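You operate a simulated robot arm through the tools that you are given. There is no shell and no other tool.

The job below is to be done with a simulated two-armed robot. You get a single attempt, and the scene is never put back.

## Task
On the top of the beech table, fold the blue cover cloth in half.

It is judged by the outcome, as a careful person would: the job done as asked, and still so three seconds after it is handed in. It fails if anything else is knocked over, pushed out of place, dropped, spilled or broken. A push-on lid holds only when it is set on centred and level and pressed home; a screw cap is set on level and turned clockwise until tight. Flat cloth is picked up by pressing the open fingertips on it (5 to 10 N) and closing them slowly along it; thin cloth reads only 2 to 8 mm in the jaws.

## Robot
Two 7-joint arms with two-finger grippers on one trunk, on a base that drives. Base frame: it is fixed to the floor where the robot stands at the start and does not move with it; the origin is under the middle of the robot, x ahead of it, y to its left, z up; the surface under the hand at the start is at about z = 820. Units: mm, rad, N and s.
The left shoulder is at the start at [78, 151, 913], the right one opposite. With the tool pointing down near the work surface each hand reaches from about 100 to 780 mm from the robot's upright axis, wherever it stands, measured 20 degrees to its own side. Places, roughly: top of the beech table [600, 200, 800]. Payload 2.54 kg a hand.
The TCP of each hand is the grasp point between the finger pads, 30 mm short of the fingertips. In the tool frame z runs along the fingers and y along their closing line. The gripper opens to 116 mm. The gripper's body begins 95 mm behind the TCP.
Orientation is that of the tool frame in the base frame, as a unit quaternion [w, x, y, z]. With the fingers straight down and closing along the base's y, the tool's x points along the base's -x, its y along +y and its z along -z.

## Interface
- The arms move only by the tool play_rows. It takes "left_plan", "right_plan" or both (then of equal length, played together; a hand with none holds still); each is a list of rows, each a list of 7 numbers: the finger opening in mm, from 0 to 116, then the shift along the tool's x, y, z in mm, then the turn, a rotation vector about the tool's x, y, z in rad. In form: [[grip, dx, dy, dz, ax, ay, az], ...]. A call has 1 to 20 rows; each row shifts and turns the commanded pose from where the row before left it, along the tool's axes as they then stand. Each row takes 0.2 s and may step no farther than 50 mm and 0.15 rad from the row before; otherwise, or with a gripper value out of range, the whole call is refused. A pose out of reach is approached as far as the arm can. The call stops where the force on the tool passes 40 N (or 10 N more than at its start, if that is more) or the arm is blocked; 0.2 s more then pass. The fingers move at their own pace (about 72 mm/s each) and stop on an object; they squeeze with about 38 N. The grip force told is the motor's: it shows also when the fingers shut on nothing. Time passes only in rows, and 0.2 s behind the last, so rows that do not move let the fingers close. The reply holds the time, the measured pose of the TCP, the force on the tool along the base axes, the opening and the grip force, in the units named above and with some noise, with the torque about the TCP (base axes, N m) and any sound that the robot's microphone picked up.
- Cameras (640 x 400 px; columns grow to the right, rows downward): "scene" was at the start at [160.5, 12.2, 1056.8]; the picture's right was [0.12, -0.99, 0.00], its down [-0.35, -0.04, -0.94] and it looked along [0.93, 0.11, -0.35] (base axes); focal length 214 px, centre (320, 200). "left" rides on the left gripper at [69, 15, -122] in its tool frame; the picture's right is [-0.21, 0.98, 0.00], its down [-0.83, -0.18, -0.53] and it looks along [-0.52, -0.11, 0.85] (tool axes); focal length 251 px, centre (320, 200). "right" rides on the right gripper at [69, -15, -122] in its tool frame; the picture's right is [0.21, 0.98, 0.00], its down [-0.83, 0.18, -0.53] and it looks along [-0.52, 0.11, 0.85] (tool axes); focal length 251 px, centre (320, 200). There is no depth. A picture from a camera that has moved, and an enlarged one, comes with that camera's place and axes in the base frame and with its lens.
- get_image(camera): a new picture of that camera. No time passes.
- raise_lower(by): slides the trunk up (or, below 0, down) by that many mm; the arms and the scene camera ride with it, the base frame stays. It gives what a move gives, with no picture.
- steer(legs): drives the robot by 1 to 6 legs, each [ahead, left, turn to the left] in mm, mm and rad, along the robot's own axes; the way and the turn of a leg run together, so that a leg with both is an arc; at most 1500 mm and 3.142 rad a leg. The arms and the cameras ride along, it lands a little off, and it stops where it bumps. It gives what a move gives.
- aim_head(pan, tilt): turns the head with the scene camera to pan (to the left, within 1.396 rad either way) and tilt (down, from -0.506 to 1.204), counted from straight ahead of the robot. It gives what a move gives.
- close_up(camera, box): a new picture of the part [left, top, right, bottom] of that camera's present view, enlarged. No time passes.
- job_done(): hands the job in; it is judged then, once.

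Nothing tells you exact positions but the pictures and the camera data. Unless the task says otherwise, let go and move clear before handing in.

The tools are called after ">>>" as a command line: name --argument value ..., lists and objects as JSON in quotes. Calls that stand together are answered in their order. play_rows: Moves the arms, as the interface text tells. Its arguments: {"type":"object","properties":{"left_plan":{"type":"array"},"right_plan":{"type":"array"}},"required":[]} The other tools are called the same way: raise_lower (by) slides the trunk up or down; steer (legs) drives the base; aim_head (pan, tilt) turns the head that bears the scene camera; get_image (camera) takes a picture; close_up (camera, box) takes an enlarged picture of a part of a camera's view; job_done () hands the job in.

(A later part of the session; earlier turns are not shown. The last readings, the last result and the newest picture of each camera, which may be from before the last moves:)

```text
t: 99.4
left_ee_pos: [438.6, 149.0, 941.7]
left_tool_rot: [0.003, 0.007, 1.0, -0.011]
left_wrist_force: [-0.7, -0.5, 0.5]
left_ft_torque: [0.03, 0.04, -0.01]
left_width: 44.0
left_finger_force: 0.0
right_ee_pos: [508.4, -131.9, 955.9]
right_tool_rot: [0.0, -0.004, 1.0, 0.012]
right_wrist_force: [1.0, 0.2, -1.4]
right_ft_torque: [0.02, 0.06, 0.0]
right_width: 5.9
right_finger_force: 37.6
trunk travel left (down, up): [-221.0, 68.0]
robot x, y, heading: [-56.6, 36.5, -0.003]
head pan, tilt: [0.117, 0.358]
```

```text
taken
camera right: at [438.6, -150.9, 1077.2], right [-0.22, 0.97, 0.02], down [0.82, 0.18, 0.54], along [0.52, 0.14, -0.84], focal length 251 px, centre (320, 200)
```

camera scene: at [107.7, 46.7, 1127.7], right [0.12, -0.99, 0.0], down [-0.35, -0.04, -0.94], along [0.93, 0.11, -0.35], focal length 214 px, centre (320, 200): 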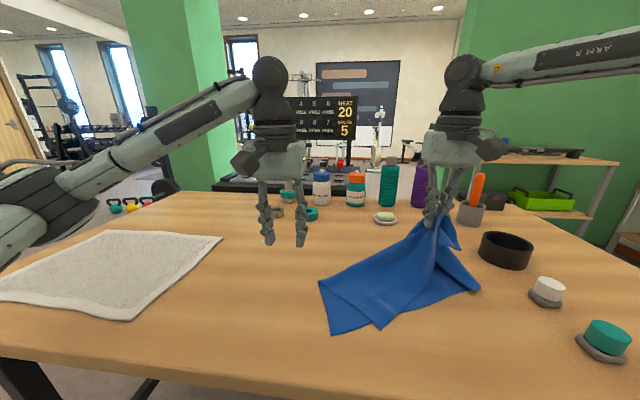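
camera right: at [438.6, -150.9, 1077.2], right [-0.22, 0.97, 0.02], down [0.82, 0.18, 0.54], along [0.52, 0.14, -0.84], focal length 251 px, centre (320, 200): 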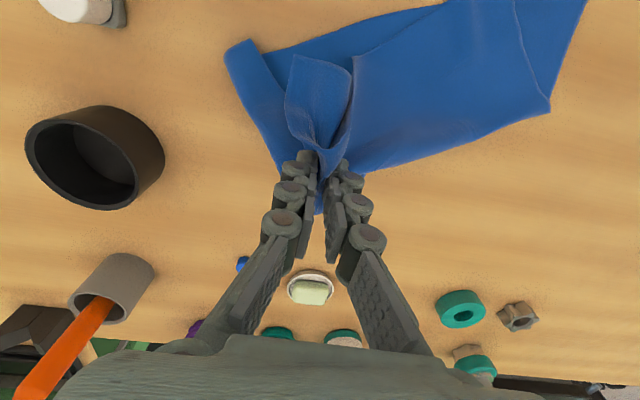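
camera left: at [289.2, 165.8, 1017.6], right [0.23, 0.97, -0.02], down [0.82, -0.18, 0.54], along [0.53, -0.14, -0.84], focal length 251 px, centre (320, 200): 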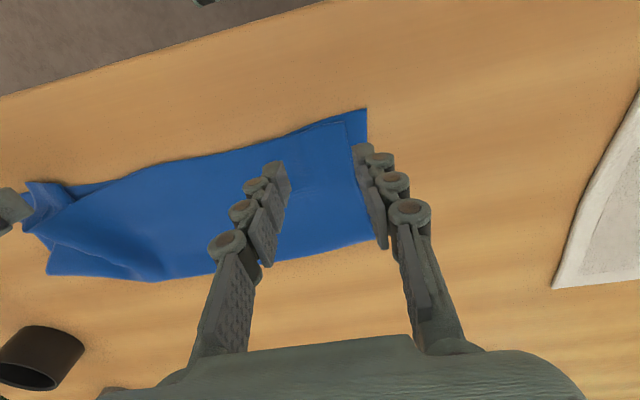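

That pulled the whole cloth round, and the right hand now holds it near one corner like a hanging kerchief. I'll re-spread it: pin the exposed lower layer near (388,37) with the left fingertips, then use the right hand to open the cloth flat, well clear of the pot and jars.

>>> play_rows --left_plan '[[20, 12, -28, 10, 0, 0, 0], [0, 12, -28, 15, 0, 0, 0], [0, 13, -28, 15, 0, 0, 0], [0, 13, -28, 15, 0, 0, 0]]'

>>> get_image --camera "left"

>>> get_image --camera "scene"

```text
t: 100.4
left_ee_pos: [387.8, 34.5, 889.3]
left_tool_rot: [0.004, 0.006, 1.0, -0.011]
left_wrist_force: [0.1, 0.0, 0.0]
left_ft_torque: [0.02, -0.02, 0.0]
left_width: 0.0
left_finger_force: 28.0
right_ee_pos: [507.9, -131.2, 956.4]
right_tool_rot: [0.0, -0.005, 1.0, 0.013]
right_wrist_force: [-0.7, -0.1, 0.0]
right_ft_torque: [-0.01, 0.01, 0.01]
right_width: 4.4
right_finger_force: 31.2
trunk travel left (down, up): [-221.0, 68.0]
robot x, y, heading: [-51.1, 32.5, 0.001]
head pan, tilt: [0.117, 0.358]
```

```text
taken
camera left: at [317.2, 53.2, 1010.5], right [0.23, 0.97, -0.02], down [0.82, -0.18, 0.54], along [0.53, -0.14, -0.84], focal length 251 px, centre (320, 200)
```

left: 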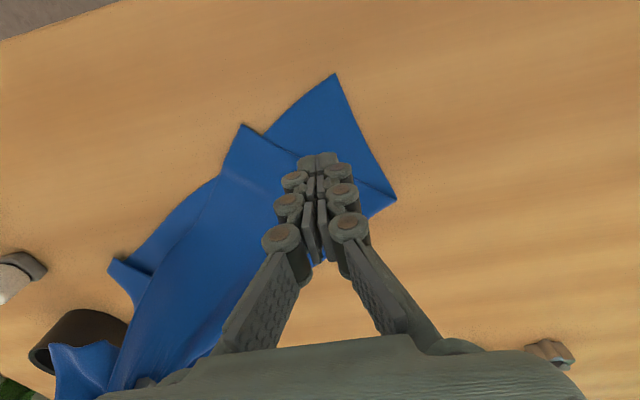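

```text
taken
camera scene: at [107.0, 46.4, 1127.9], right [0.12, -0.99, 0.0], down [-0.35, -0.04, -0.94], along [0.93, 0.11, -0.35], focal length 214 px, centre (320, 200)
```

scene: 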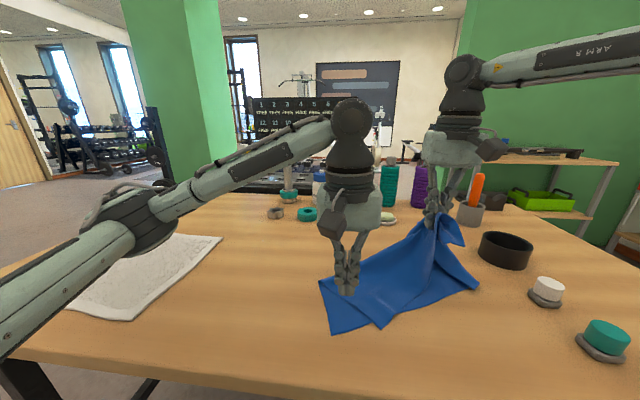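

I can see the exposed corner of the lower layer: its corner is at (340,55) and its centre at about (374,45). I'll press the left fingertips there.

>>> play_rows --left_plan '[[0, 7, 5, 12, 0, 0, 0], [0, 7, 5, 12, 0, 0, 0], [0, 0, 0, 9, 0, 0, 0], [0, 0, 0, 4, 0, 0, 0], [0, 0, 0, 2, 0, 0, 0], [0, 0, 0, 1, 0, 0, 0], [0, 0, 0, 0, 0, 0, 0]]'

>>> play_rows --left_plan '[[0, 0, 0, 1.5, 0, 0, 0], [0, 0, 0, 0, 0, 0, 0]]'

```text
t: 102.0
left_ee_pos: [375.1, 45.5, 849.7]
left_tool_rot: [0.003, 0.006, 1.0, -0.011]
left_wrist_force: [0.6, -0.6, 0.6]
left_ft_torque: [-0.01, 0.01, -0.02]
left_width: 0.1
left_finger_force: 28.3
right_ee_pos: [508.9, -132.5, 954.9]
right_tool_rot: [0.001, -0.004, 1.0, 0.012]
right_wrist_force: [-0.2, 0.4, -1.3]
right_ft_torque: [0.0, -0.01, -0.02]
right_width: 5.2
right_finger_force: 37.8
trunk travel left (down, up): [-221.0, 68.0]
robot x, y, heading: [-49.9, 31.7, 0.002]
head pan, tilt: [0.117, 0.358]
```

```text
t: 102.6
left_ee_pos: [375.0, 44.7, 849.1]
left_tool_rot: [0.003, 0.006, 1.0, -0.011]
left_wrist_force: [-0.3, 1.2, 0.4]
left_ft_torque: [0.01, 0.01, 0.01]
left_width: 0.0
left_finger_force: 28.5
right_ee_pos: [507.2, -131.7, 956.0]
right_tool_rot: [0.0, -0.004, 1.0, 0.012]
right_wrist_force: [-1.7, 4.1, -2.5]
right_ft_torque: [-0.05, 0.04, -0.06]
right_width: 1.0
right_finger_force: 26.1
trunk travel left (down, up): [-221.0, 68.0]
robot x, y, heading: [-54.9, 37.1, -0.002]
head pan, tilt: [0.117, 0.358]
```

>>> play_rows --left_plan '[[0, 0, 0, 1.2, 0, 0, 0], [0, 0, 0, 0, 0, 0, 0]]'

>>> play_rows --left_plan '[[0, 0, 0, 1.2, 0, 0, 0], [0, 0, 0, 0, 0, 0, 0]]'

```text
t: 103.2
left_ee_pos: [373.4, 45.6, 848.4]
left_tool_rot: [0.005, 0.005, 1.0, -0.013]
left_wrist_force: [2.0, 2.8, 13.2]
left_ft_torque: [0.13, 0.04, -0.01]
left_width: 0.0
left_finger_force: 29.1
right_ee_pos: [506.6, -132.8, 955.3]
right_tool_rot: [0.0, -0.005, 1.0, 0.011]
right_wrist_force: [-0.6, 0.8, -2.8]
right_ft_torque: [-0.01, 0.03, 0.02]
right_width: 2.7
right_finger_force: 29.5
trunk travel left (down, up): [-221.0, 68.0]
robot x, y, heading: [-55.6, 31.3, 0.004]
head pan, tilt: [0.117, 0.358]
```

```text
t: 103.8
left_ee_pos: [373.6, 45.0, 848.5]
left_tool_rot: [0.006, 0.005, 1.0, -0.012]
left_wrist_force: [5.7, 6.2, 34.4]
left_ft_torque: [0.39, -0.06, -0.03]
left_width: 0.0
left_finger_force: 28.9
right_ee_pos: [506.5, -132.2, 957.4]
right_tool_rot: [0.0, -0.006, 1.0, 0.011]
right_wrist_force: [0.5, -0.3, -0.4]
right_ft_torque: [-0.07, -0.01, -0.02]
right_width: 4.8
right_finger_force: 31.0
trunk travel left (down, up): [-221.0, 68.0]
robot x, y, heading: [-56.7, 36.8, -0.001]
head pan, tilt: [0.117, 0.358]
```

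That press is too hard at 34 N; I'll ease off by 1 mm to about 12 N, then shift the whole robot left so both hands carry the cloth away from the jars.

>>> play_rows --left_plan '[[0, 0, 0, -1.2, 0, 0, 0], [0, 0, 0, 0, 0, 0, 0]]'

>>> steer --legs '[[0, 80, 0]]'

>>> get_image --camera "scene"

>>> get_image --camera "left"

```text
t: 104.4
left_ee_pos: [373.3, 45.0, 848.1]
left_tool_rot: [0.005, 0.005, 1.0, -0.012]
left_wrist_force: [6.8, 4.1, 30.6]
left_ft_torque: [0.29, -0.1, -0.04]
left_width: 0.1
left_finger_force: 28.4
right_ee_pos: [507.1, -131.9, 956.5]
right_tool_rot: [0.002, -0.004, 1.0, 0.012]
right_wrist_force: [0.2, -0.6, 4.8]
right_ft_torque: [0.17, 0.09, -0.01]
right_width: 4.1
right_finger_force: 38.9
trunk travel left (down, up): [-221.0, 68.0]
robot x, y, heading: [-53.5, 34.7, -0.001]
head pan, tilt: [0.117, 0.358]
```

```text
t: 105.8
left_ee_pos: [372.7, 125.4, 848.4]
left_tool_rot: [0.004, 0.006, 1.0, -0.011]
left_wrist_force: [-1.1, 2.8, 29.0]
left_ft_torque: [0.24, 0.11, 0.03]
left_width: 0.2
left_finger_force: 28.5
right_ee_pos: [506.5, -52.3, 957.4]
right_tool_rot: [0.002, -0.005, 1.0, 0.012]
right_wrist_force: [0.4, -1.6, -1.3]
right_ft_torque: [0.13, -0.01, 0.01]
right_width: 6.3
right_finger_force: 35.9
trunk travel left (down, up): [-221.0, 68.0]
robot x, y, heading: [-55.4, 114.4, 0.001]
head pan, tilt: [0.117, 0.358]
```

```text
taken
camera scene: at [105.0, 126.2, 1128.3], right [0.12, -0.99, 0.0], down [-0.35, -0.04, -0.94], along [0.93, 0.11, -0.35], focal length 214 px, centre (320, 200)
```

scene: 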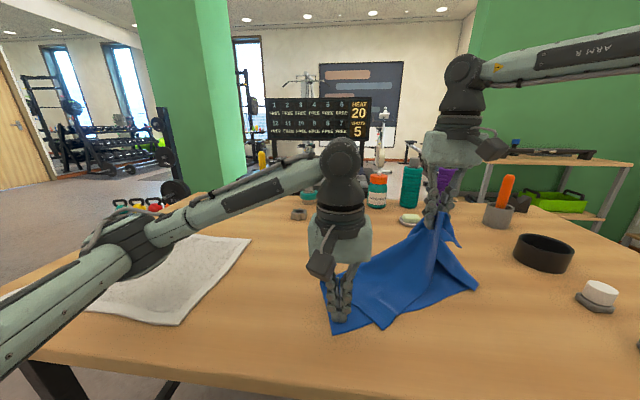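

```text
taken
camera left: at [302.0, 143.1, 968.7], right [0.22, 0.97, -0.02], down [0.82, -0.18, 0.55], along [0.53, -0.14, -0.84], focal length 251 px, centre (320, 200)
```

left: 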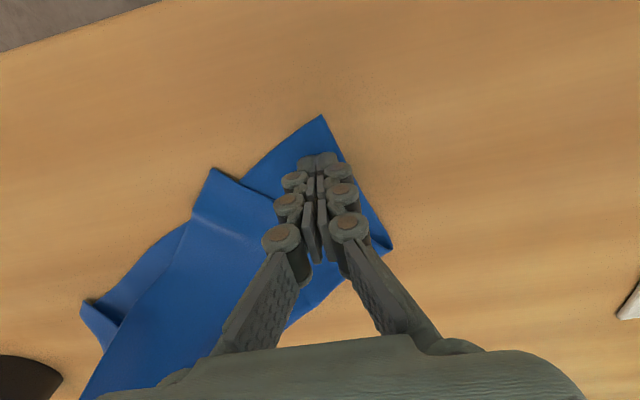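

The shift worked and the cloth came along. With the left hand pinning at (373,125), I'll move the right hand out toward (556,-165) to draw the upper layer open.

>>> play_rows --left_plan '[[0, 0, 0, -0.8, 0, 0, 0], [0, 0, 0, 0, 0, 0, 0], [0, 0, 0, 0, 0, 0, 0], [0, 0, 0, 0, 0, 0, 0], [0, 0, 0, 0, 0, 0, 0]]' --right_plan '[[0, -10, -20, 5, 0, 0, 0], [0, -10, -20, 5, 0, 0, 0], [0, -10, -20, 5, 0, 0, 0], [0, -10, -20, 5, 0, 0, 0], [0, -10, -20, 5, 0, 0, 0]]'

>>> get_image --camera "scene"

>>> get_image --camera "right"

>>> get_image --camera "left"

```text
t: 107.0
left_ee_pos: [374.8, 125.3, 848.9]
left_tool_rot: [0.003, 0.005, 1.0, -0.011]
left_wrist_force: [0.1, -2.0, 2.6]
left_ft_torque: [-0.02, 0.0, 0.03]
left_width: 0.0
left_finger_force: 28.6
right_ee_pos: [558.1, -150.9, 927.9]
right_tool_rot: [0.001, -0.006, 1.0, 0.013]
right_wrist_force: [-1.3, 2.1, -2.7]
right_ft_torque: [0.08, 0.05, 0.02]
right_width: 4.5
right_finger_force: 31.6
trunk travel left (down, up): [-221.0, 68.0]
robot x, y, heading: [-52.3, 114.0, 0.006]
head pan, tilt: [0.117, 0.358]
```

```text
taken
camera scene: at [106.9, 125.9, 1127.8], right [0.12, -0.99, 0.0], down [-0.35, -0.04, -0.94], along [0.93, 0.11, -0.35], focal length 214 px, centre (320, 200)
```

scene: 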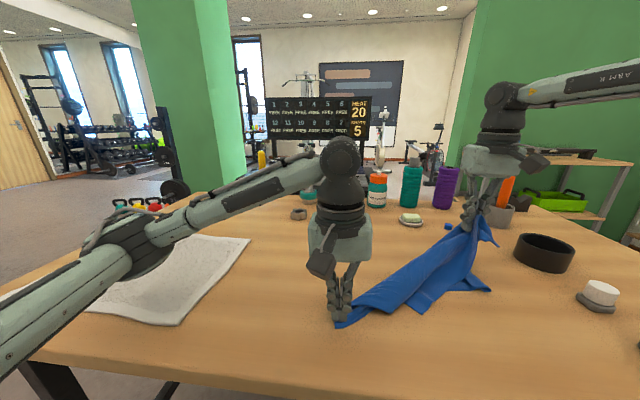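

```text
taken
camera right: at [488.6, -170.0, 1050.1], right [-0.23, 0.97, 0.02], down [0.82, 0.18, 0.54], along [0.52, 0.14, -0.84], focal length 251 px, centre (320, 200)
```

right: 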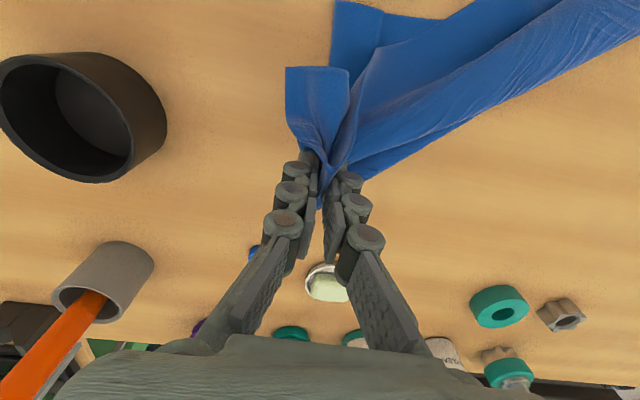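

```text
taken
camera left: at [303.6, 142.8, 969.2], right [0.22, 0.97, -0.02], down [0.82, -0.18, 0.54], along [0.53, -0.14, -0.84], focal length 251 px, centre (320, 200)
```

left: 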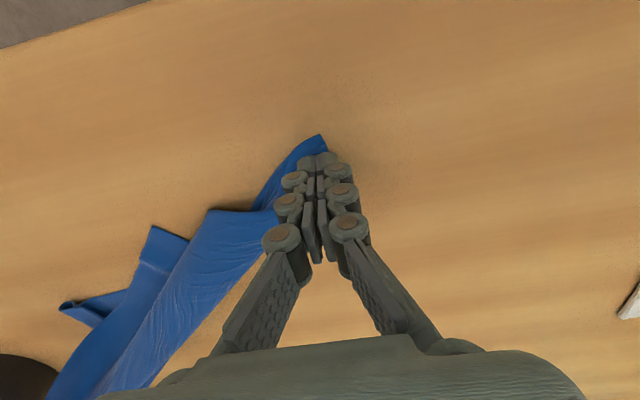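

The cloth is stretched diagonally between the two hands, with the two other corners flapped toward me. I'll zoom in to identify them.

>>> close_up --camera "scene" --box '[320, 200, 520, 340]'

>>> close_up --camera "left" --box '[20, 100, 340, 400]'

>>> close_up --camera "right" --box '[260, 0, 640, 240]'

```text
2.86 times, centred on (420, 270) of scene
camera zoom: at [106.9, 125.9, 1127.8], right [0.12, -0.99, 0.0], down [-0.35, -0.04, -0.94], along [0.93, 0.11, -0.35], focal length 613 px, centre (34, 0)
```

zoom: 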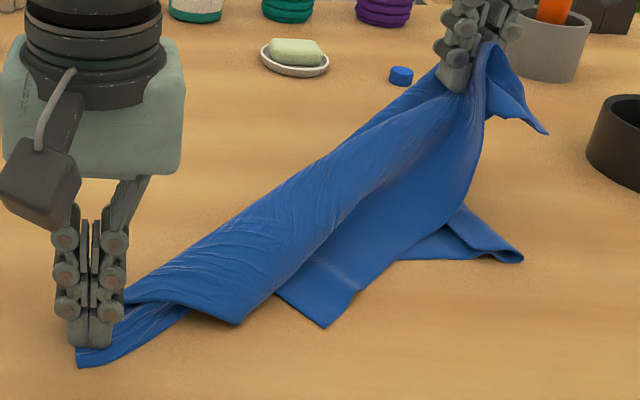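

```text
1.33 times, centred on (180, 250) of left
camera zoom: at [303.6, 142.8, 969.2], right [0.22, 0.97, -0.02], down [0.82, -0.18, 0.54], along [0.53, -0.14, -0.84], focal length 335 px, centre (507, 133)
```

zoom: 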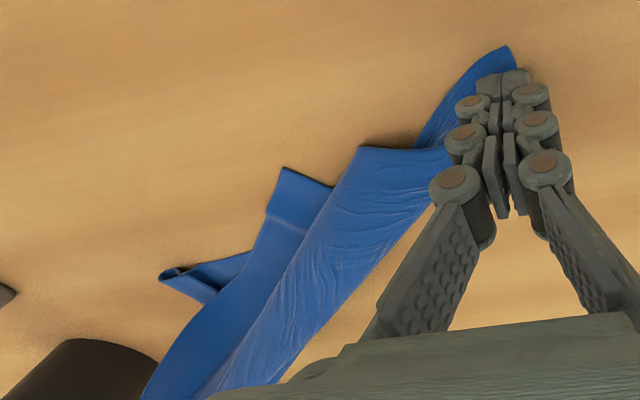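

```text
1.67 times, centred on (450, 120) of right
camera zoom: at [488.6, -170.0, 1050.1], right [-0.23, 0.97, 0.02], down [0.82, 0.18, 0.54], along [0.52, 0.14, -0.84], focal length 419 px, centre (103, 333)
```

zoom: 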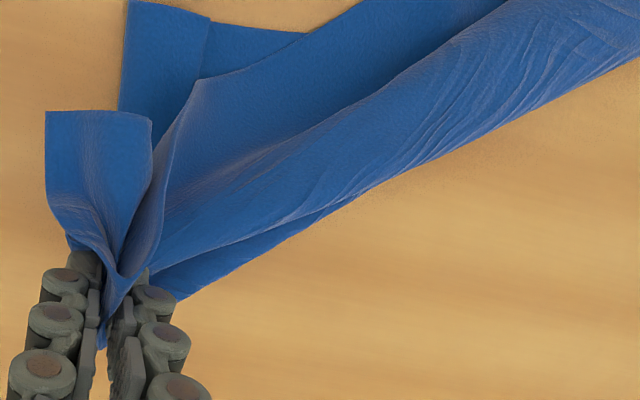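

The far-left corner appears to be at about (386,39), lying on the near side. I'll lower the right hand as an anchor, lift the left hand and look from above that corner.

>>> play_rows --left_plan '[[0, 0, 0, -15, 0, 0, 0], [20, 0, 0, -30, 0, 0, 0], [46, 0, -20, -30, 0, 0, 0], [46, 0, -30, -20, 0, 0, 0], [46, 0, -30, 0, 0, 0, 0]]' --right_plan '[[0, 0, 0, 8, 0, 0, 0], [0, 0, 0, 8, 0, 0, 0], [0, 0, 0, 8, 0, 0, 0], [0, 0, 0, 8, 0, 0, 0], [0, 0, 0, 8, 0, 0, 0]]'

>>> get_image --camera "left"

>>> close_up --camera "scene" --box '[320, 200, 520, 340]'

```text
t: 108.2
left_ee_pos: [370.6, 49.3, 946.2]
left_tool_rot: [0.003, 0.005, 1.0, -0.011]
left_wrist_force: [0.4, 0.0, 0.5]
left_ft_torque: [0.0, 0.03, 0.01]
left_width: 46.3
left_finger_force: 0.1
right_ee_pos: [558.9, -149.2, 888.0]
right_tool_rot: [0.0, -0.006, 1.0, 0.012]
right_wrist_force: [0.6, 0.9, -0.3]
right_ft_torque: [-0.02, 0.08, 0.02]
right_width: 5.6
right_finger_force: 39.9
trunk travel left (down, up): [-221.0, 68.0]
robot x, y, heading: [-53.9, 114.8, 0.003]
head pan, tilt: [0.117, 0.358]
```

```text
taken
camera left: at [300.8, 66.6, 1065.3], right [0.22, 0.97, -0.02], down [0.82, -0.18, 0.54], along [0.53, -0.14, -0.84], focal length 251 px, centre (320, 200)
```

left: 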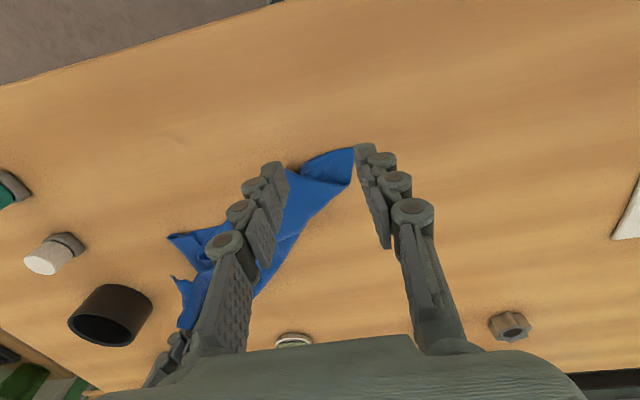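

```text
2.86 times, centred on (420, 270) of scene
camera zoom: at [107.0, 125.9, 1127.8], right [0.12, -0.99, 0.0], down [-0.35, -0.04, -0.94], along [0.93, 0.11, -0.35], focal length 613 px, centre (34, 0)
```

zoom: 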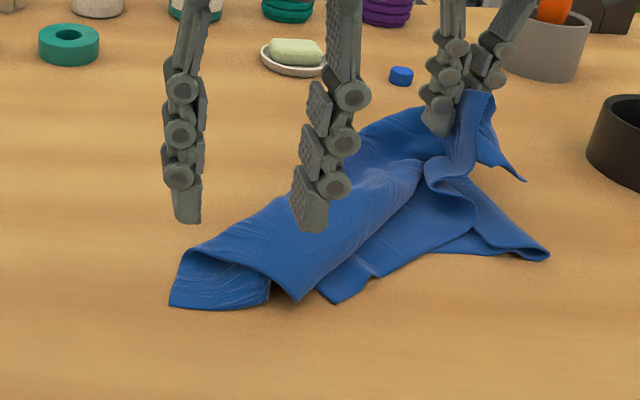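

The other two corners, near-left at about (400,77) and near-right, are both visible on bare table, so I'll hold the cloth by that edge, let it hang free to untangle, and lay it down folded. First I'll set down and release the right hand's pinch.

>>> play_rows --right_plan '[[0, 0, 0, 10, 0, 0, 0], [0, 0, 0, 10, 0, 0, 0], [0, 0, 0, 8, 0, 0, 0], [15, 0, 0, 0, 0, 0, 0], [30, 0, 0, 0, 0, 0, 0], [45, 0, 0, 0, 0, 0, 0], [45, 0, 0, -15, 0, 0, 0], [45, 0, 0, -30, 0, 0, 0], [45, 0, 0, -40, 0, 0, 0], [45, 0, 0, -40, 0, 0, 0]]'

>>> get_image --camera "right"

>>> close_up --camera "scene" --box '[320, 200, 520, 340]'

>>> get_image --camera "left"

```text
t: 110.4
left_ee_pos: [371.2, 49.1, 945.2]
left_tool_rot: [0.004, 0.006, 1.0, -0.011]
left_wrist_force: [0.5, -0.3, 0.0]
left_ft_torque: [0.01, 0.01, -0.02]
left_width: 46.2
left_finger_force: 0.1
right_ee_pos: [558.7, -152.9, 986.1]
right_tool_rot: [0.0, -0.005, 1.0, 0.012]
right_wrist_force: [0.0, -0.7, 0.0]
right_ft_torque: [0.0, 0.0, 0.02]
right_width: 45.1
right_finger_force: 0.1
trunk travel left (down, up): [-221.0, 68.0]
robot x, y, heading: [-55.3, 114.6, 0.001]
head pan, tilt: [0.117, 0.358]
```

```text
taken
camera right: at [490.0, -171.0, 1107.4], right [-0.23, 0.97, 0.02], down [0.82, 0.18, 0.54], along [0.52, 0.14, -0.84], focal length 251 px, centre (320, 200)
```

right: 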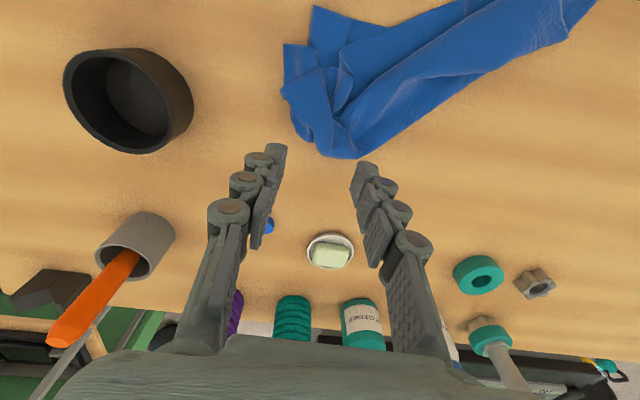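

```text
2.86 times, centred on (420, 270) of scene
camera zoom: at [106.9, 126.2, 1127.8], right [0.12, -0.99, 0.0], down [-0.35, -0.04, -0.94], along [0.93, 0.11, -0.35], focal length 613 px, centre (34, 0)
```

zoom: 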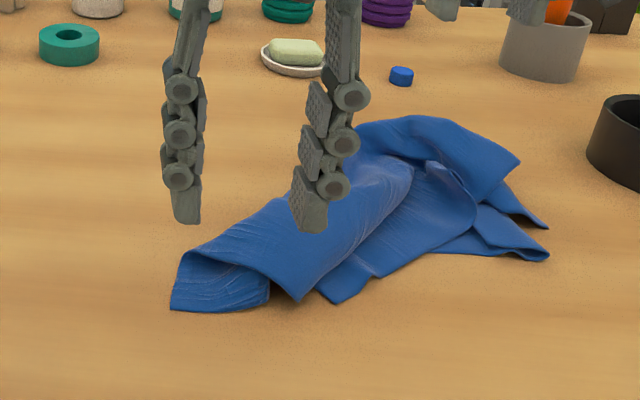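

```text
taken
camera left: at [300.7, 67.1, 1065.1], right [0.22, 0.97, -0.02], down [0.82, -0.18, 0.54], along [0.53, -0.14, -0.84], focal length 251 px, centre (320, 200)
```

left: 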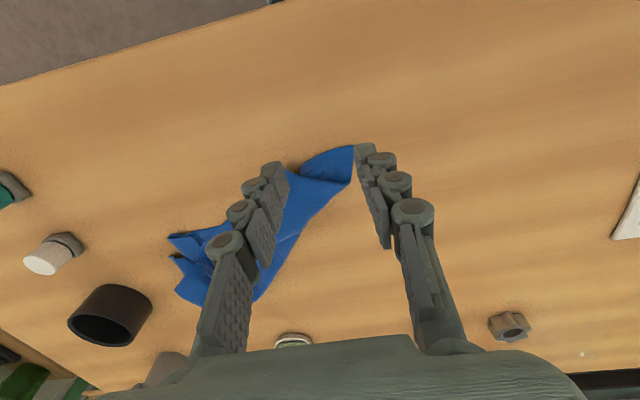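

The near-left corner is at about (400,77) and the near-right at (468,-177), each with a patch of single layer on bare table. I'll bring both hands over those patches.

>>> play_rows --left_plan '[[30, -10, 0.5, 14, 0, 0, 0], [30, -10, 0.5, 14, 0, 0, 0], [30, -10, 0.5, 14, 0, 0, 0], [30, -10, 0.5, 14, 0, 0, 0]]' --right_plan '[[36, 21.2, 2, 25, 0, 0, 0], [36, 21.2, 2, 25, 0, 0, 0], [36, 21.2, 2, 25, 0, 0, 0], [36, 21.2, 2, 25, 0, 0, 0]]'

>>> get_image --camera "left"

>>> get_image --camera "right"

>>> close_up --camera "scene" --box '[320, 200, 520, 340]'

```text
t: 111.4
left_ee_pos: [413.0, 47.6, 890.1]
left_tool_rot: [0.004, 0.005, 1.0, -0.012]
left_wrist_force: [0.0, 0.0, 1.1]
left_ft_torque: [-0.02, -0.02, 0.0]
left_width: 30.0
left_finger_force: 0.0
right_ee_pos: [473.3, -142.1, 885.1]
right_tool_rot: [0.001, -0.006, 1.0, 0.013]
right_wrist_force: [-0.5, 0.5, 0.5]
right_ft_torque: [-0.01, -0.05, 0.01]
right_width: 36.2
right_finger_force: 0.1
trunk travel left (down, up): [-221.0, 68.0]
robot x, y, heading: [-56.4, 112.5, -0.002]
head pan, tilt: [0.117, 0.358]
```

```text
taken
camera left: at [342.1, 66.0, 1010.0], right [0.22, 0.97, -0.02], down [0.82, -0.18, 0.54], along [0.53, -0.14, -0.84], focal length 251 px, centre (320, 200)
```

left: 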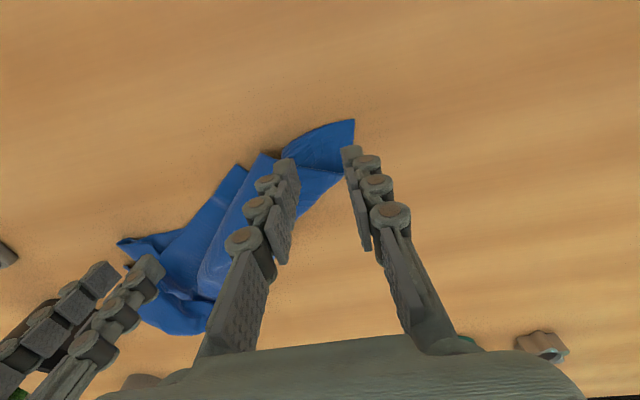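

```text
taken
camera right: at [403.5, -160.3, 1007.1], right [-0.22, 0.97, 0.03], down [0.82, 0.18, 0.54], along [0.52, 0.14, -0.84], focal length 251 px, centre (320, 200)
```

right: 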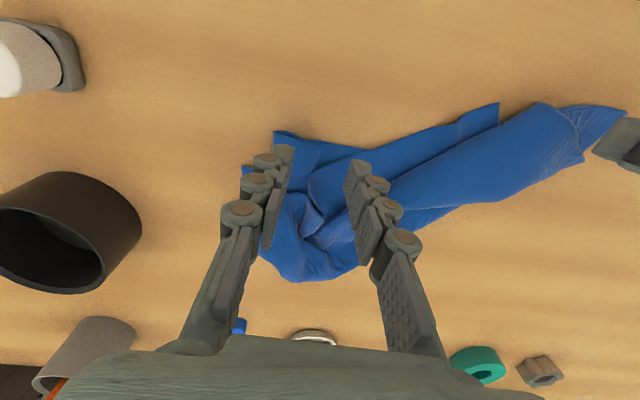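

```text
2.86 times, centred on (420, 270) of scene
camera zoom: at [107.0, 126.0, 1127.9], right [0.12, -0.99, 0.0], down [-0.35, -0.04, -0.94], along [0.93, 0.11, -0.35], focal length 613 px, centre (34, 0)
```

zoom: 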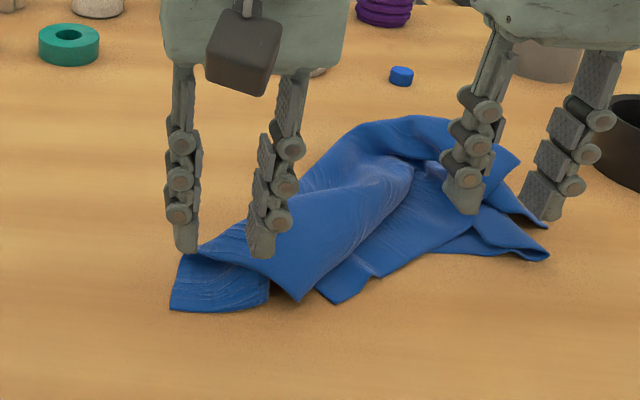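

Both patches are under the fingers. I'll nudge the left hand to stay clear of the overlying roll, and lower both to contact.

>>> play_rows --left_plan '[[24, 5, 6.5, 8, 0, 0, 0], [24, 0, 0, 10, 0, 0, 0], [24, 0, 0, 10, 0, 0, 0], [24, 0, 0, 6, 0, 0, 0], [24, 0, 0, 3, 0, 0, 0]]' --right_plan '[[36, 0, 0, 8, 0, 0, 0], [36, 0, 0, 10, 0, 0, 0], [36, 0, 0, 8, 0, 0, 0], [36, 0, 0, 4, 0, 0, 0], [36, 0, 0, 2, 0, 0, 0]]'

>>> get_image --camera "left"

>>> get_image --camera "right"

```text
t: 112.6
left_ee_pos: [409.4, 54.8, 852.1]
left_tool_rot: [0.004, 0.006, 1.0, -0.012]
left_wrist_force: [0.2, 0.3, -0.2]
left_ft_torque: [0.03, -0.04, 0.0]
left_width: 24.0
left_finger_force: 0.1
right_ee_pos: [473.8, -142.1, 854.2]
right_tool_rot: [0.0, -0.005, 1.0, 0.013]
right_wrist_force: [0.3, -0.5, -0.2]
right_ft_torque: [0.01, -0.02, -0.02]
right_width: 35.9
right_finger_force: 0.0
trunk travel left (down, up): [-221.0, 68.0]
robot x, y, heading: [-50.2, 115.6, 0.001]
head pan, tilt: [0.117, 0.358]
```

```text
taken
camera left: at [338.1, 72.1, 972.5], right [0.22, 0.97, -0.02], down [0.82, -0.18, 0.54], along [0.53, -0.14, -0.84], focal length 251 px, centre (320, 200)
```

left: 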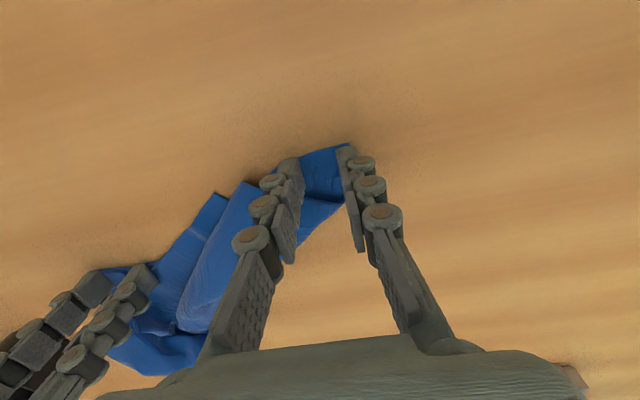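

```text
taken
camera right: at [404.3, -160.8, 975.6], right [-0.22, 0.97, 0.02], down [0.82, 0.18, 0.54], along [0.52, 0.14, -0.84], focal length 251 px, centre (320, 200)
```

right: 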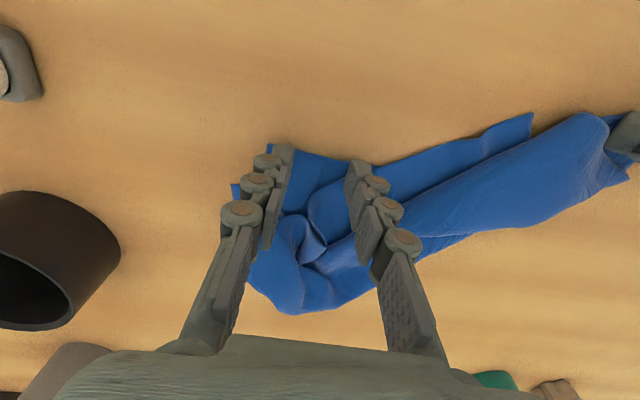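

Just above contact on both. I'll step down to press lightly.

>>> play_rows --left_plan '[[24, 0, 0, 1, 0, 0, 0], [24, 0, 0, 0.5, 0, 0, 0], [24, 0, 0, 0, 0, 0, 0]]' --right_plan '[[36, 0, 0, 1.5, 0, 0, 0], [36, 0, 0, 1, 0, 0, 0], [36, 0, 0, 0, 0, 0, 0]]'

>>> play_rows --left_plan '[[24, 0, 0, 0.8, 0, 0, 0], [24, 0, 0, 0, 0, 0, 0]]' --right_plan '[[36, 0, 0, 0.8, 0, 0, 0], [36, 0, 0, 0, 0, 0, 0]]'

```text
t: 113.4
left_ee_pos: [408.5, 55.7, 851.3]
left_tool_rot: [0.005, 0.004, 1.0, -0.011]
left_wrist_force: [2.5, 1.5, 10.0]
left_ft_torque: [0.19, -0.01, -0.06]
left_width: 24.0
left_finger_force: 0.1
right_ee_pos: [474.1, -143.0, 851.9]
right_tool_rot: [0.002, -0.005, 1.0, 0.012]
right_wrist_force: [-1.8, -0.5, 6.9]
right_ft_torque: [-0.21, 0.04, 0.0]
right_width: 36.5
right_finger_force: 0.7
trunk travel left (down, up): [-221.0, 68.0]
robot x, y, heading: [-53.5, 112.3, -0.003]
head pan, tilt: [0.117, 0.358]
```

```text
t: 114.0
left_ee_pos: [407.4, 54.8, 853.1]
left_tool_rot: [0.005, 0.005, 1.0, -0.011]
left_wrist_force: [3.2, 3.1, 19.9]
left_ft_torque: [0.47, 0.0, -0.1]
left_width: 24.7
left_finger_force: 0.4
right_ee_pos: [474.8, -142.5, 851.7]
right_tool_rot: [0.003, -0.006, 1.0, 0.012]
right_wrist_force: [-0.4, 0.1, 9.6]
right_ft_torque: [-0.22, -0.04, 0.04]
right_width: 36.5
right_finger_force: 0.7
trunk travel left (down, up): [-221.0, 68.0]
robot x, y, heading: [-52.6, 111.2, 0.003]
head pan, tilt: [0.117, 0.358]
```

Left presses at 20 N and right at 10 N. I'll ease the left a touch and close both slowly.

>>> play_rows --left_plan '[[22, 0, -0.7, -0.6, 0, 0, 0], [19, 0, -0.7, 0, 0, 0, 0], [16, 0, -0.7, -0.2, 0, 0, 0], [13, 0, -0.7, 0, 0, 0, 0], [10, 0, -0.7, 0, 0, 0, 0], [8, 0, -0.5, 0, 0, 0, 0], [6, 0, 0, 0, 0, 0, 0], [4, 0, 0, 0, 0, 0, 0], [2, 0, 0, 0, 0, 0, 0], [0, 0, 0, 0, 0, 0, 0], [0, 0, 0, 0, 0, 0, 0], [0, 0, 0, 0, 0, 0, 0]]' --right_plan '[[32, 0, 1.2, -0.2, 0, 0, 0], [28, 0, 1.2, -0.2, 0, 0, 0], [24, 0, 1.2, -0.2, 0, 0, 0], [20, 0, 1.2, 0, 0, 0, 0], [16, 0, 1.2, 0, 0, 0, 0], [12, 0, 1.2, 0, 0, 0, 0], [8, 0, 1, 0, 0, 0, 0], [4, 0, 0, 0, 0, 0, 0], [2, 0, 0, 0, 0, 0, 0], [0, 0, 0, 0, 0, 0, 0], [0, 0, 0, 0, 0, 0, 0], [0, 0, 0, 0, 0, 0, 0]]'

>>> get_image --camera "left"

>>> get_image --camera "right"

```text
t: 116.6
left_ee_pos: [407.3, 49.1, 851.3]
left_tool_rot: [0.004, 0.005, 1.0, -0.012]
left_wrist_force: [0.1, -0.1, -0.3]
left_ft_torque: [-0.03, 0.01, 0.0]
left_width: 0.0
left_finger_force: 28.1
right_ee_pos: [473.9, -132.9, 850.2]
right_tool_rot: [0.001, -0.006, 1.0, 0.013]
right_wrist_force: [-0.1, 0.0, 0.0]
right_ft_torque: [0.0, -0.01, 0.01]
right_width: 0.0
right_finger_force: 28.8
trunk travel left (down, up): [-221.0, 68.0]
robot x, y, heading: [-53.6, 111.5, 0.004]
head pan, tilt: [0.117, 0.358]
```

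```text
taken
camera left: at [337.7, 67.2, 970.6], right [0.22, 0.97, -0.02], down [0.82, -0.18, 0.54], along [0.53, -0.14, -0.84], focal length 251 px, centre (320, 200)
```

left: 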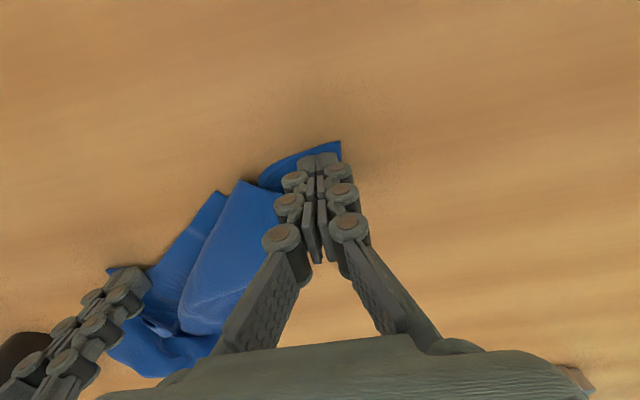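

```text
taken
camera right: at [403.9, -152.2, 973.1], right [-0.22, 0.97, 0.02], down [0.82, 0.18, 0.54], along [0.52, 0.14, -0.84], focal length 251 px, centre (320, 200)
```

right: 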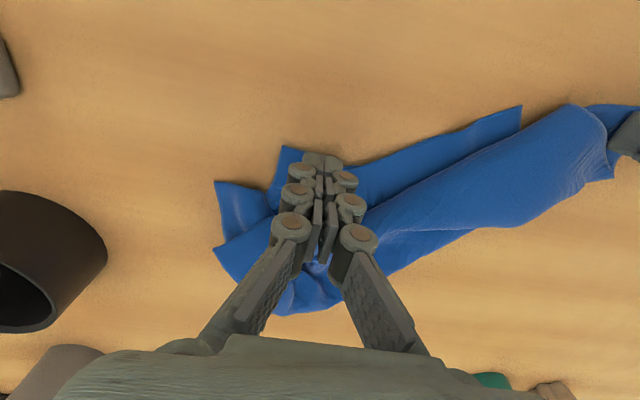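

Neither hand caught the cloth because the pressure fell away while closing. I'll reopen, reposition, press again and keep the pressure on this time.

>>> play_rows --left_plan '[[0, 0, 0, -6, 0, 0, 0], [26, -2, -6, 0, 0, 0, 0], [26, 0, 0, 0, 0, 0, 0], [26, 0, 0, 4, 0, 0, 0], [26, 0, 0, 1.5, 0, 0, 0], [26, 0, 0, 0, 0, 0, 0]]' --right_plan '[[0, 0, 0, -6, 0, 0, 0], [40, 0, 7, 0, 0, 0, 0], [40, 0, 0, 0, 0, 0, 0], [40, 0, 0, 4, 0, 0, 0], [40, 0, 0, 2, 0, 0, 0], [40, 0, 0, 0, 0, 0, 0]]'

>>> get_image --camera "left"

>>> get_image --camera "right"

```text
t: 118.0
left_ee_pos: [410.4, 43.7, 852.7]
left_tool_rot: [0.003, 0.005, 1.0, -0.012]
left_wrist_force: [0.0, -0.2, 0.9]
left_ft_torque: [0.03, 0.01, 0.01]
left_width: 25.9
left_finger_force: 0.1
right_ee_pos: [473.3, -126.2, 852.3]
right_tool_rot: [0.002, -0.005, 1.0, 0.012]
right_wrist_force: [1.8, -0.4, 5.8]
right_ft_torque: [-0.14, -0.05, 0.03]
right_width: 40.4
right_finger_force: 0.6
trunk travel left (down, up): [-221.0, 68.0]
robot x, y, heading: [-54.8, 112.6, 0.002]
head pan, tilt: [0.117, 0.358]
```

```text
taken
camera left: at [339.8, 61.3, 972.3], right [0.22, 0.97, -0.02], down [0.82, -0.18, 0.54], along [0.53, -0.14, -0.84], focal length 251 px, centre (320, 200)
```

left: 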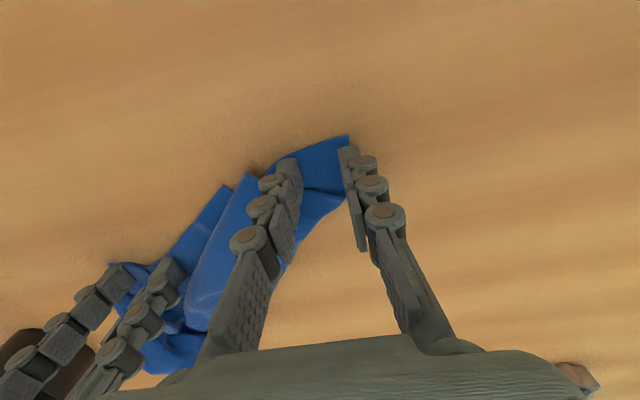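

```text
taken
camera right: at [403.8, -145.5, 974.4], right [-0.23, 0.97, 0.02], down [0.82, 0.18, 0.54], along [0.52, 0.14, -0.84], focal length 251 px, centre (320, 200)
```

right: 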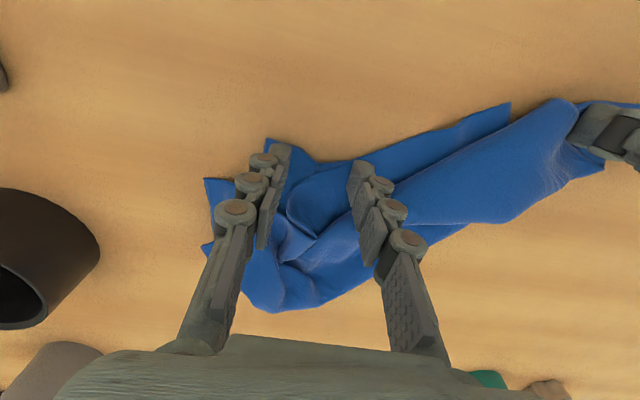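

Right presses at 6 N; the left needs a bit more. I'll set the pressure and close both while following down slightly.

>>> play_rows --left_plan '[[26, 0, 0, 1.0, 0, 0, 0], [26, 0, 0, 0.6, 0, 0, 0], [26, 0, 0, 0, 0, 0, 0]]' --right_plan '[[40, 0, 0, 0.3, 0, 0, 0], [40, 0, 0, 0, 0, 0, 0], [40, 0, 0, 0, 0, 0, 0]]'

>>> play_rows --left_plan '[[23, 0, -0.5, 0, 0, 0, 0], [20, 0, -0.5, 0.2, 0, 0, 0], [17, 0, -0.5, 0.2, 0, 0, 0], [14, 0, -0.5, 0.3, 0, 0, 0], [11, 0, -0.5, 0.3, 0, 0, 0]]' --right_plan '[[36, 0, 1, 0, 0, 0, 0], [32, 0, 1, 0, 0, 0, 0], [28, 0, 1, 0, 0, 0, 0], [24, 0, 1, 0, 0, 0, 0], [20, 0, 1, 0.2, 0, 0, 0]]'

>>> get_image --camera "left"

>>> get_image --camera "right"

```text
t: 118.8
left_ee_pos: [410.4, 44.6, 851.6]
left_tool_rot: [0.005, 0.004, 1.0, -0.012]
left_wrist_force: [0.9, 1.1, 14.2]
left_ft_torque: [0.18, 0.0, -0.01]
left_width: 26.4
left_finger_force: 0.1
right_ee_pos: [473.5, -125.9, 851.3]
right_tool_rot: [0.002, -0.004, 1.0, 0.013]
right_wrist_force: [1.8, -0.6, 6.5]
right_ft_torque: [-0.19, -0.04, 0.04]
right_width: 40.7
right_finger_force: 0.3
trunk travel left (down, up): [-221.0, 68.0]
robot x, y, heading: [-52.1, 115.4, 0.001]
head pan, tilt: [0.117, 0.358]
```

```text
t: 120.0
left_ee_pos: [410.3, 41.6, 849.6]
left_tool_rot: [0.005, 0.005, 1.0, -0.011]
left_wrist_force: [1.0, 3.0, 21.2]
left_ft_torque: [0.19, 0.05, -0.05]
left_width: 10.5
left_finger_force: 0.1
right_ee_pos: [471.3, -121.5, 853.0]
right_tool_rot: [0.001, -0.005, 1.0, 0.013]
right_wrist_force: [0.8, 0.0, 4.3]
right_ft_torque: [0.03, -0.01, 0.0]
right_width: 19.7
right_finger_force: 0.0
trunk travel left (down, up): [-221.0, 68.0]
robot x, y, heading: [-54.5, 112.8, 0.003]
head pan, tilt: [0.117, 0.358]
```

```text
taken
camera left: at [338.7, 59.5, 970.4], right [0.22, 0.97, -0.02], down [0.82, -0.18, 0.55], along [0.53, -0.14, -0.84], focal length 251 px, centre (320, 200)
```

left: 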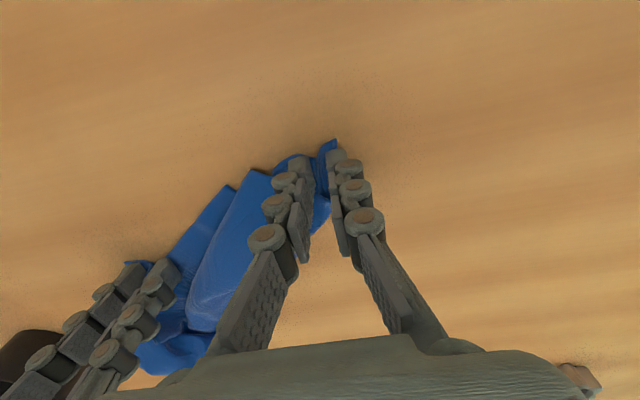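

```text
taken
camera right: at [402.9, -140.2, 973.9], right [-0.23, 0.97, 0.02], down [0.82, 0.18, 0.54], along [0.52, 0.14, -0.84], focal length 251 px, centre (320, 200)
```

right: 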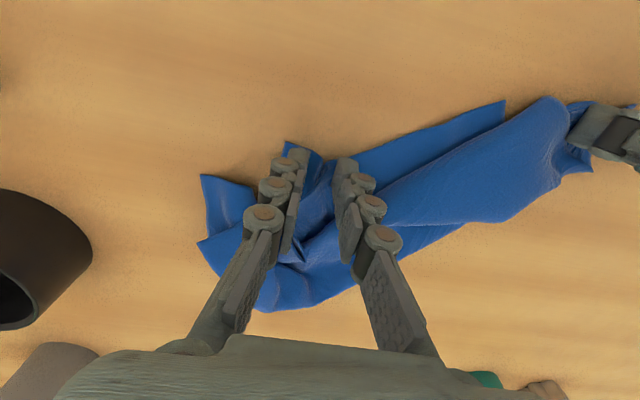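

Ridges are forming in both hands. I'll finish closing.

>>> play_rows --left_plan '[[8, 0, -0.3, 0, 0, 0, 0], [5, 0, 0, 0, 0, 0, 0], [2, 0, 0, 0, 0, 0, 0], [0, 0, 0, 0, 0, 0, 0], [0, 0, 0, 0, 0, 0, 0], [0, 0, 0, 0, 0, 0, 0], [0, 0, 0, 0, 0, 0, 0], [0, 0, 0, 0, 0, 0, 0]]' --right_plan '[[17, 0, 1, 0.4, 0, 0, 0], [14, 0, 1, 0.3, 0, 0, 0], [11, 0, 0.7, 0.3, 0, 0, 0], [8, 0, 0.7, 0.2, 0, 0, 0], [5, 0, 0.5, 0.2, 0, 0, 0], [2, 0, 0, 0, 0, 0, 0], [0, 0, 0, 0, 0, 0, 0], [0, 0, 0, 0, 0, 0, 0]]'

>>> get_image --camera "left"

>>> get_image --camera "right"

```text
t: 121.8
left_ee_pos: [408.9, 41.5, 848.4]
left_tool_rot: [0.004, 0.005, 1.0, -0.011]
left_wrist_force: [-1.0, -2.1, 10.1]
left_ft_torque: [-0.1, 0.06, 0.01]
left_width: 1.4
left_finger_force: 31.0
right_ee_pos: [473.2, -116.8, 850.6]
right_tool_rot: [0.002, -0.006, 1.0, 0.012]
right_wrist_force: [1.1, 2.5, 9.8]
right_ft_torque: [0.09, -0.08, -0.01]
right_width: 2.9
right_finger_force: 31.5
trunk travel left (down, up): [-221.0, 68.0]
robot x, y, heading: [-54.2, 116.3, 0.007]
head pan, tilt: [0.117, 0.358]
```

```text
taken
camera left: at [338.6, 58.8, 969.6], right [0.22, 0.97, -0.02], down [0.82, -0.18, 0.54], along [0.53, -0.14, -0.84], focal length 251 px, centre (320, 200)
```

left: 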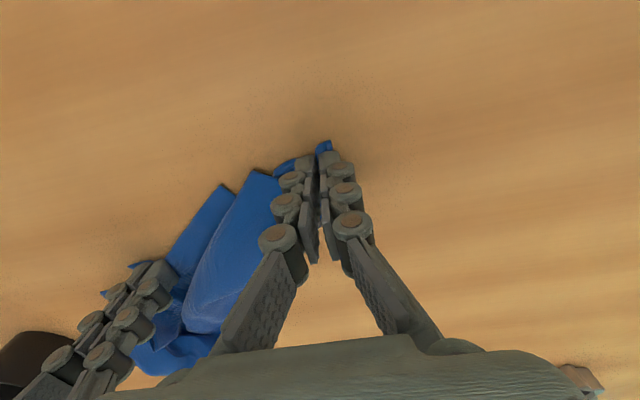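

```text
taken
camera right: at [402.9, -135.9, 972.2], right [-0.23, 0.97, 0.02], down [0.82, 0.18, 0.54], along [0.52, 0.14, -0.84], focal length 251 px, centre (320, 200)
```

right: 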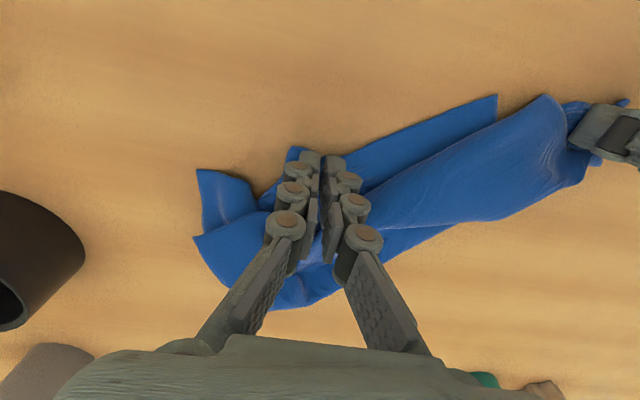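

Both corners are gripped now. I'll lift them and begin spreading the hands so the edge between them straightens.

>>> play_rows --left_plan '[[0, 0, 2, -6, 0, 0, 0], [0, 0, 5, -12, 0, 0, 0], [0, 0, 8, -14, 0, 0, 0], [0, 0, 10, -14, 0, 0, 0], [0, 0, 10, -14, 0, 0, 0]]' --right_plan '[[0, 0, 0, -6, 0, 0, 0], [0, 4, 0, -12, 0, 0, 0], [0, 6, 0, -14, 0, 0, 0], [0, 8, 0, -14, 0, 0, 0], [0, 8, 0, -14, 0, 0, 0]]'

>>> get_image --camera "scene"

>>> close_up --camera "scene" --box '[300, 180, 500, 330]'

```text
t: 123.0
left_ee_pos: [409.0, 77.0, 907.6]
left_tool_rot: [0.004, 0.005, 1.0, -0.011]
left_wrist_force: [0.8, 0.5, -1.4]
left_ft_torque: [-0.02, -0.01, 0.0]
left_width: 1.7
left_finger_force: 33.8
right_ee_pos: [447.8, -120.4, 909.9]
right_tool_rot: [0.0, -0.006, 1.0, 0.012]
right_wrist_force: [-0.1, -1.0, 3.7]
right_ft_torque: [0.0, -0.05, -0.02]
right_width: 1.3
right_finger_force: 30.4
trunk travel left (down, up): [-221.0, 68.0]
robot x, y, heading: [-54.7, 114.9, 0.005]
head pan, tilt: [0.117, 0.358]
```

```text
taken
camera scene: at [106.7, 126.2, 1127.9], right [0.12, -0.99, 0.0], down [-0.35, -0.04, -0.94], along [0.93, 0.11, -0.35], focal length 214 px, centre (320, 200)
```

scene: 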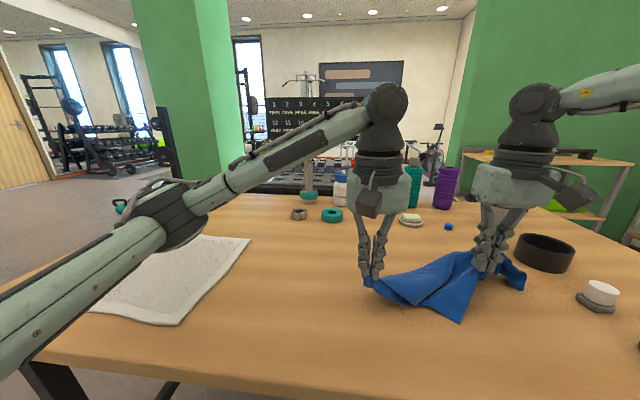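

```text
2.67 times, centred on (400, 255) of scene
camera zoom: at [106.7, 126.2, 1127.9], right [0.12, -0.99, 0.0], down [-0.35, -0.04, -0.94], along [0.93, 0.11, -0.35], focal length 572 px, centre (107, 53)
```

zoom: 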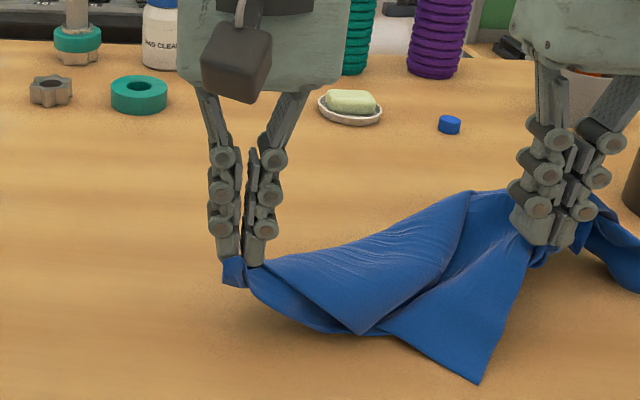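

Both hold. I'll raise the edge high so the rest of the cloth can hang and untangle, spreading the hands gradually.

>>> play_rows --left_plan '[[0, -1.4, 11.5, -24, 0, 0, 0], [0, -1.4, 11.5, -24, 0, 0, 0], [0, -1.4, 11.5, -24, 0, 0, 0], [0, -1.4, 11.5, -24, 0, 0, 0], [0, -1.4, 11.5, -24, 0, 0, 0], [0, -1.4, 11.5, -24, 0, 0, 0], [0, -1.4, 11.5, -24, 0, 0, 0], [0, -1.4, 11.5, -24, 0, 0, 0]]' --right_plan '[[0, 3.5, 7.5, -24, 0, 0, 0], [0, 3.5, 7.5, -24, 0, 0, 0], [0, 3.5, 7.5, -24, 0, 0, 0], [0, 3.5, 7.5, -24, 0, 0, 0], [0, 3.5, 7.5, -24, 0, 0, 0], [0, 3.5, 7.5, -24, 0, 0, 0], [0, 3.5, 7.5, -24, 0, 0, 0], [0, 3.5, 7.5, -24, 0, 0, 0]]'

>>> get_image --camera "scene"

```text
t: 124.8
left_ee_pos: [419.3, 173.0, 1097.5]
left_tool_rot: [0.003, 0.005, 1.0, -0.012]
left_wrist_force: [0.6, -2.6, -2.1]
left_ft_torque: [-0.1, -0.02, 0.01]
left_width: 1.9
left_finger_force: 30.8
right_ee_pos: [418.2, -67.6, 1103.5]
right_tool_rot: [0.0, -0.005, 1.0, 0.013]
right_wrist_force: [-0.6, 2.2, 0.3]
right_ft_torque: [0.11, 0.05, 0.03]
right_width: 2.3
right_finger_force: 29.1
trunk travel left (down, up): [-221.0, 68.0]
robot x, y, heading: [-52.5, 113.4, 0.002]
head pan, tilt: [0.117, 0.358]
```

```text
taken
camera scene: at [106.8, 126.2, 1127.8], right [0.12, -0.99, 0.0], down [-0.35, -0.04, -0.94], along [0.93, 0.11, -0.35], focal length 214 px, centre (320, 200)
```

scene: 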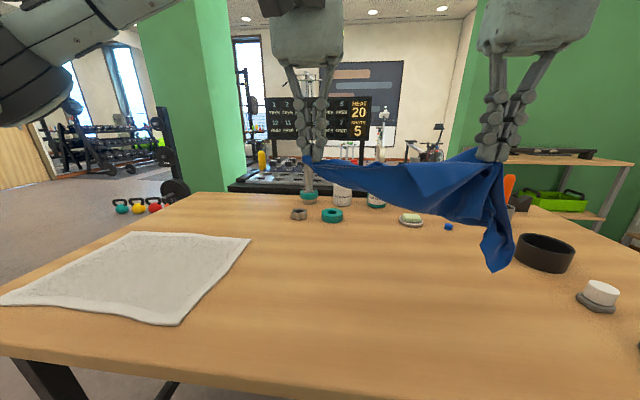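

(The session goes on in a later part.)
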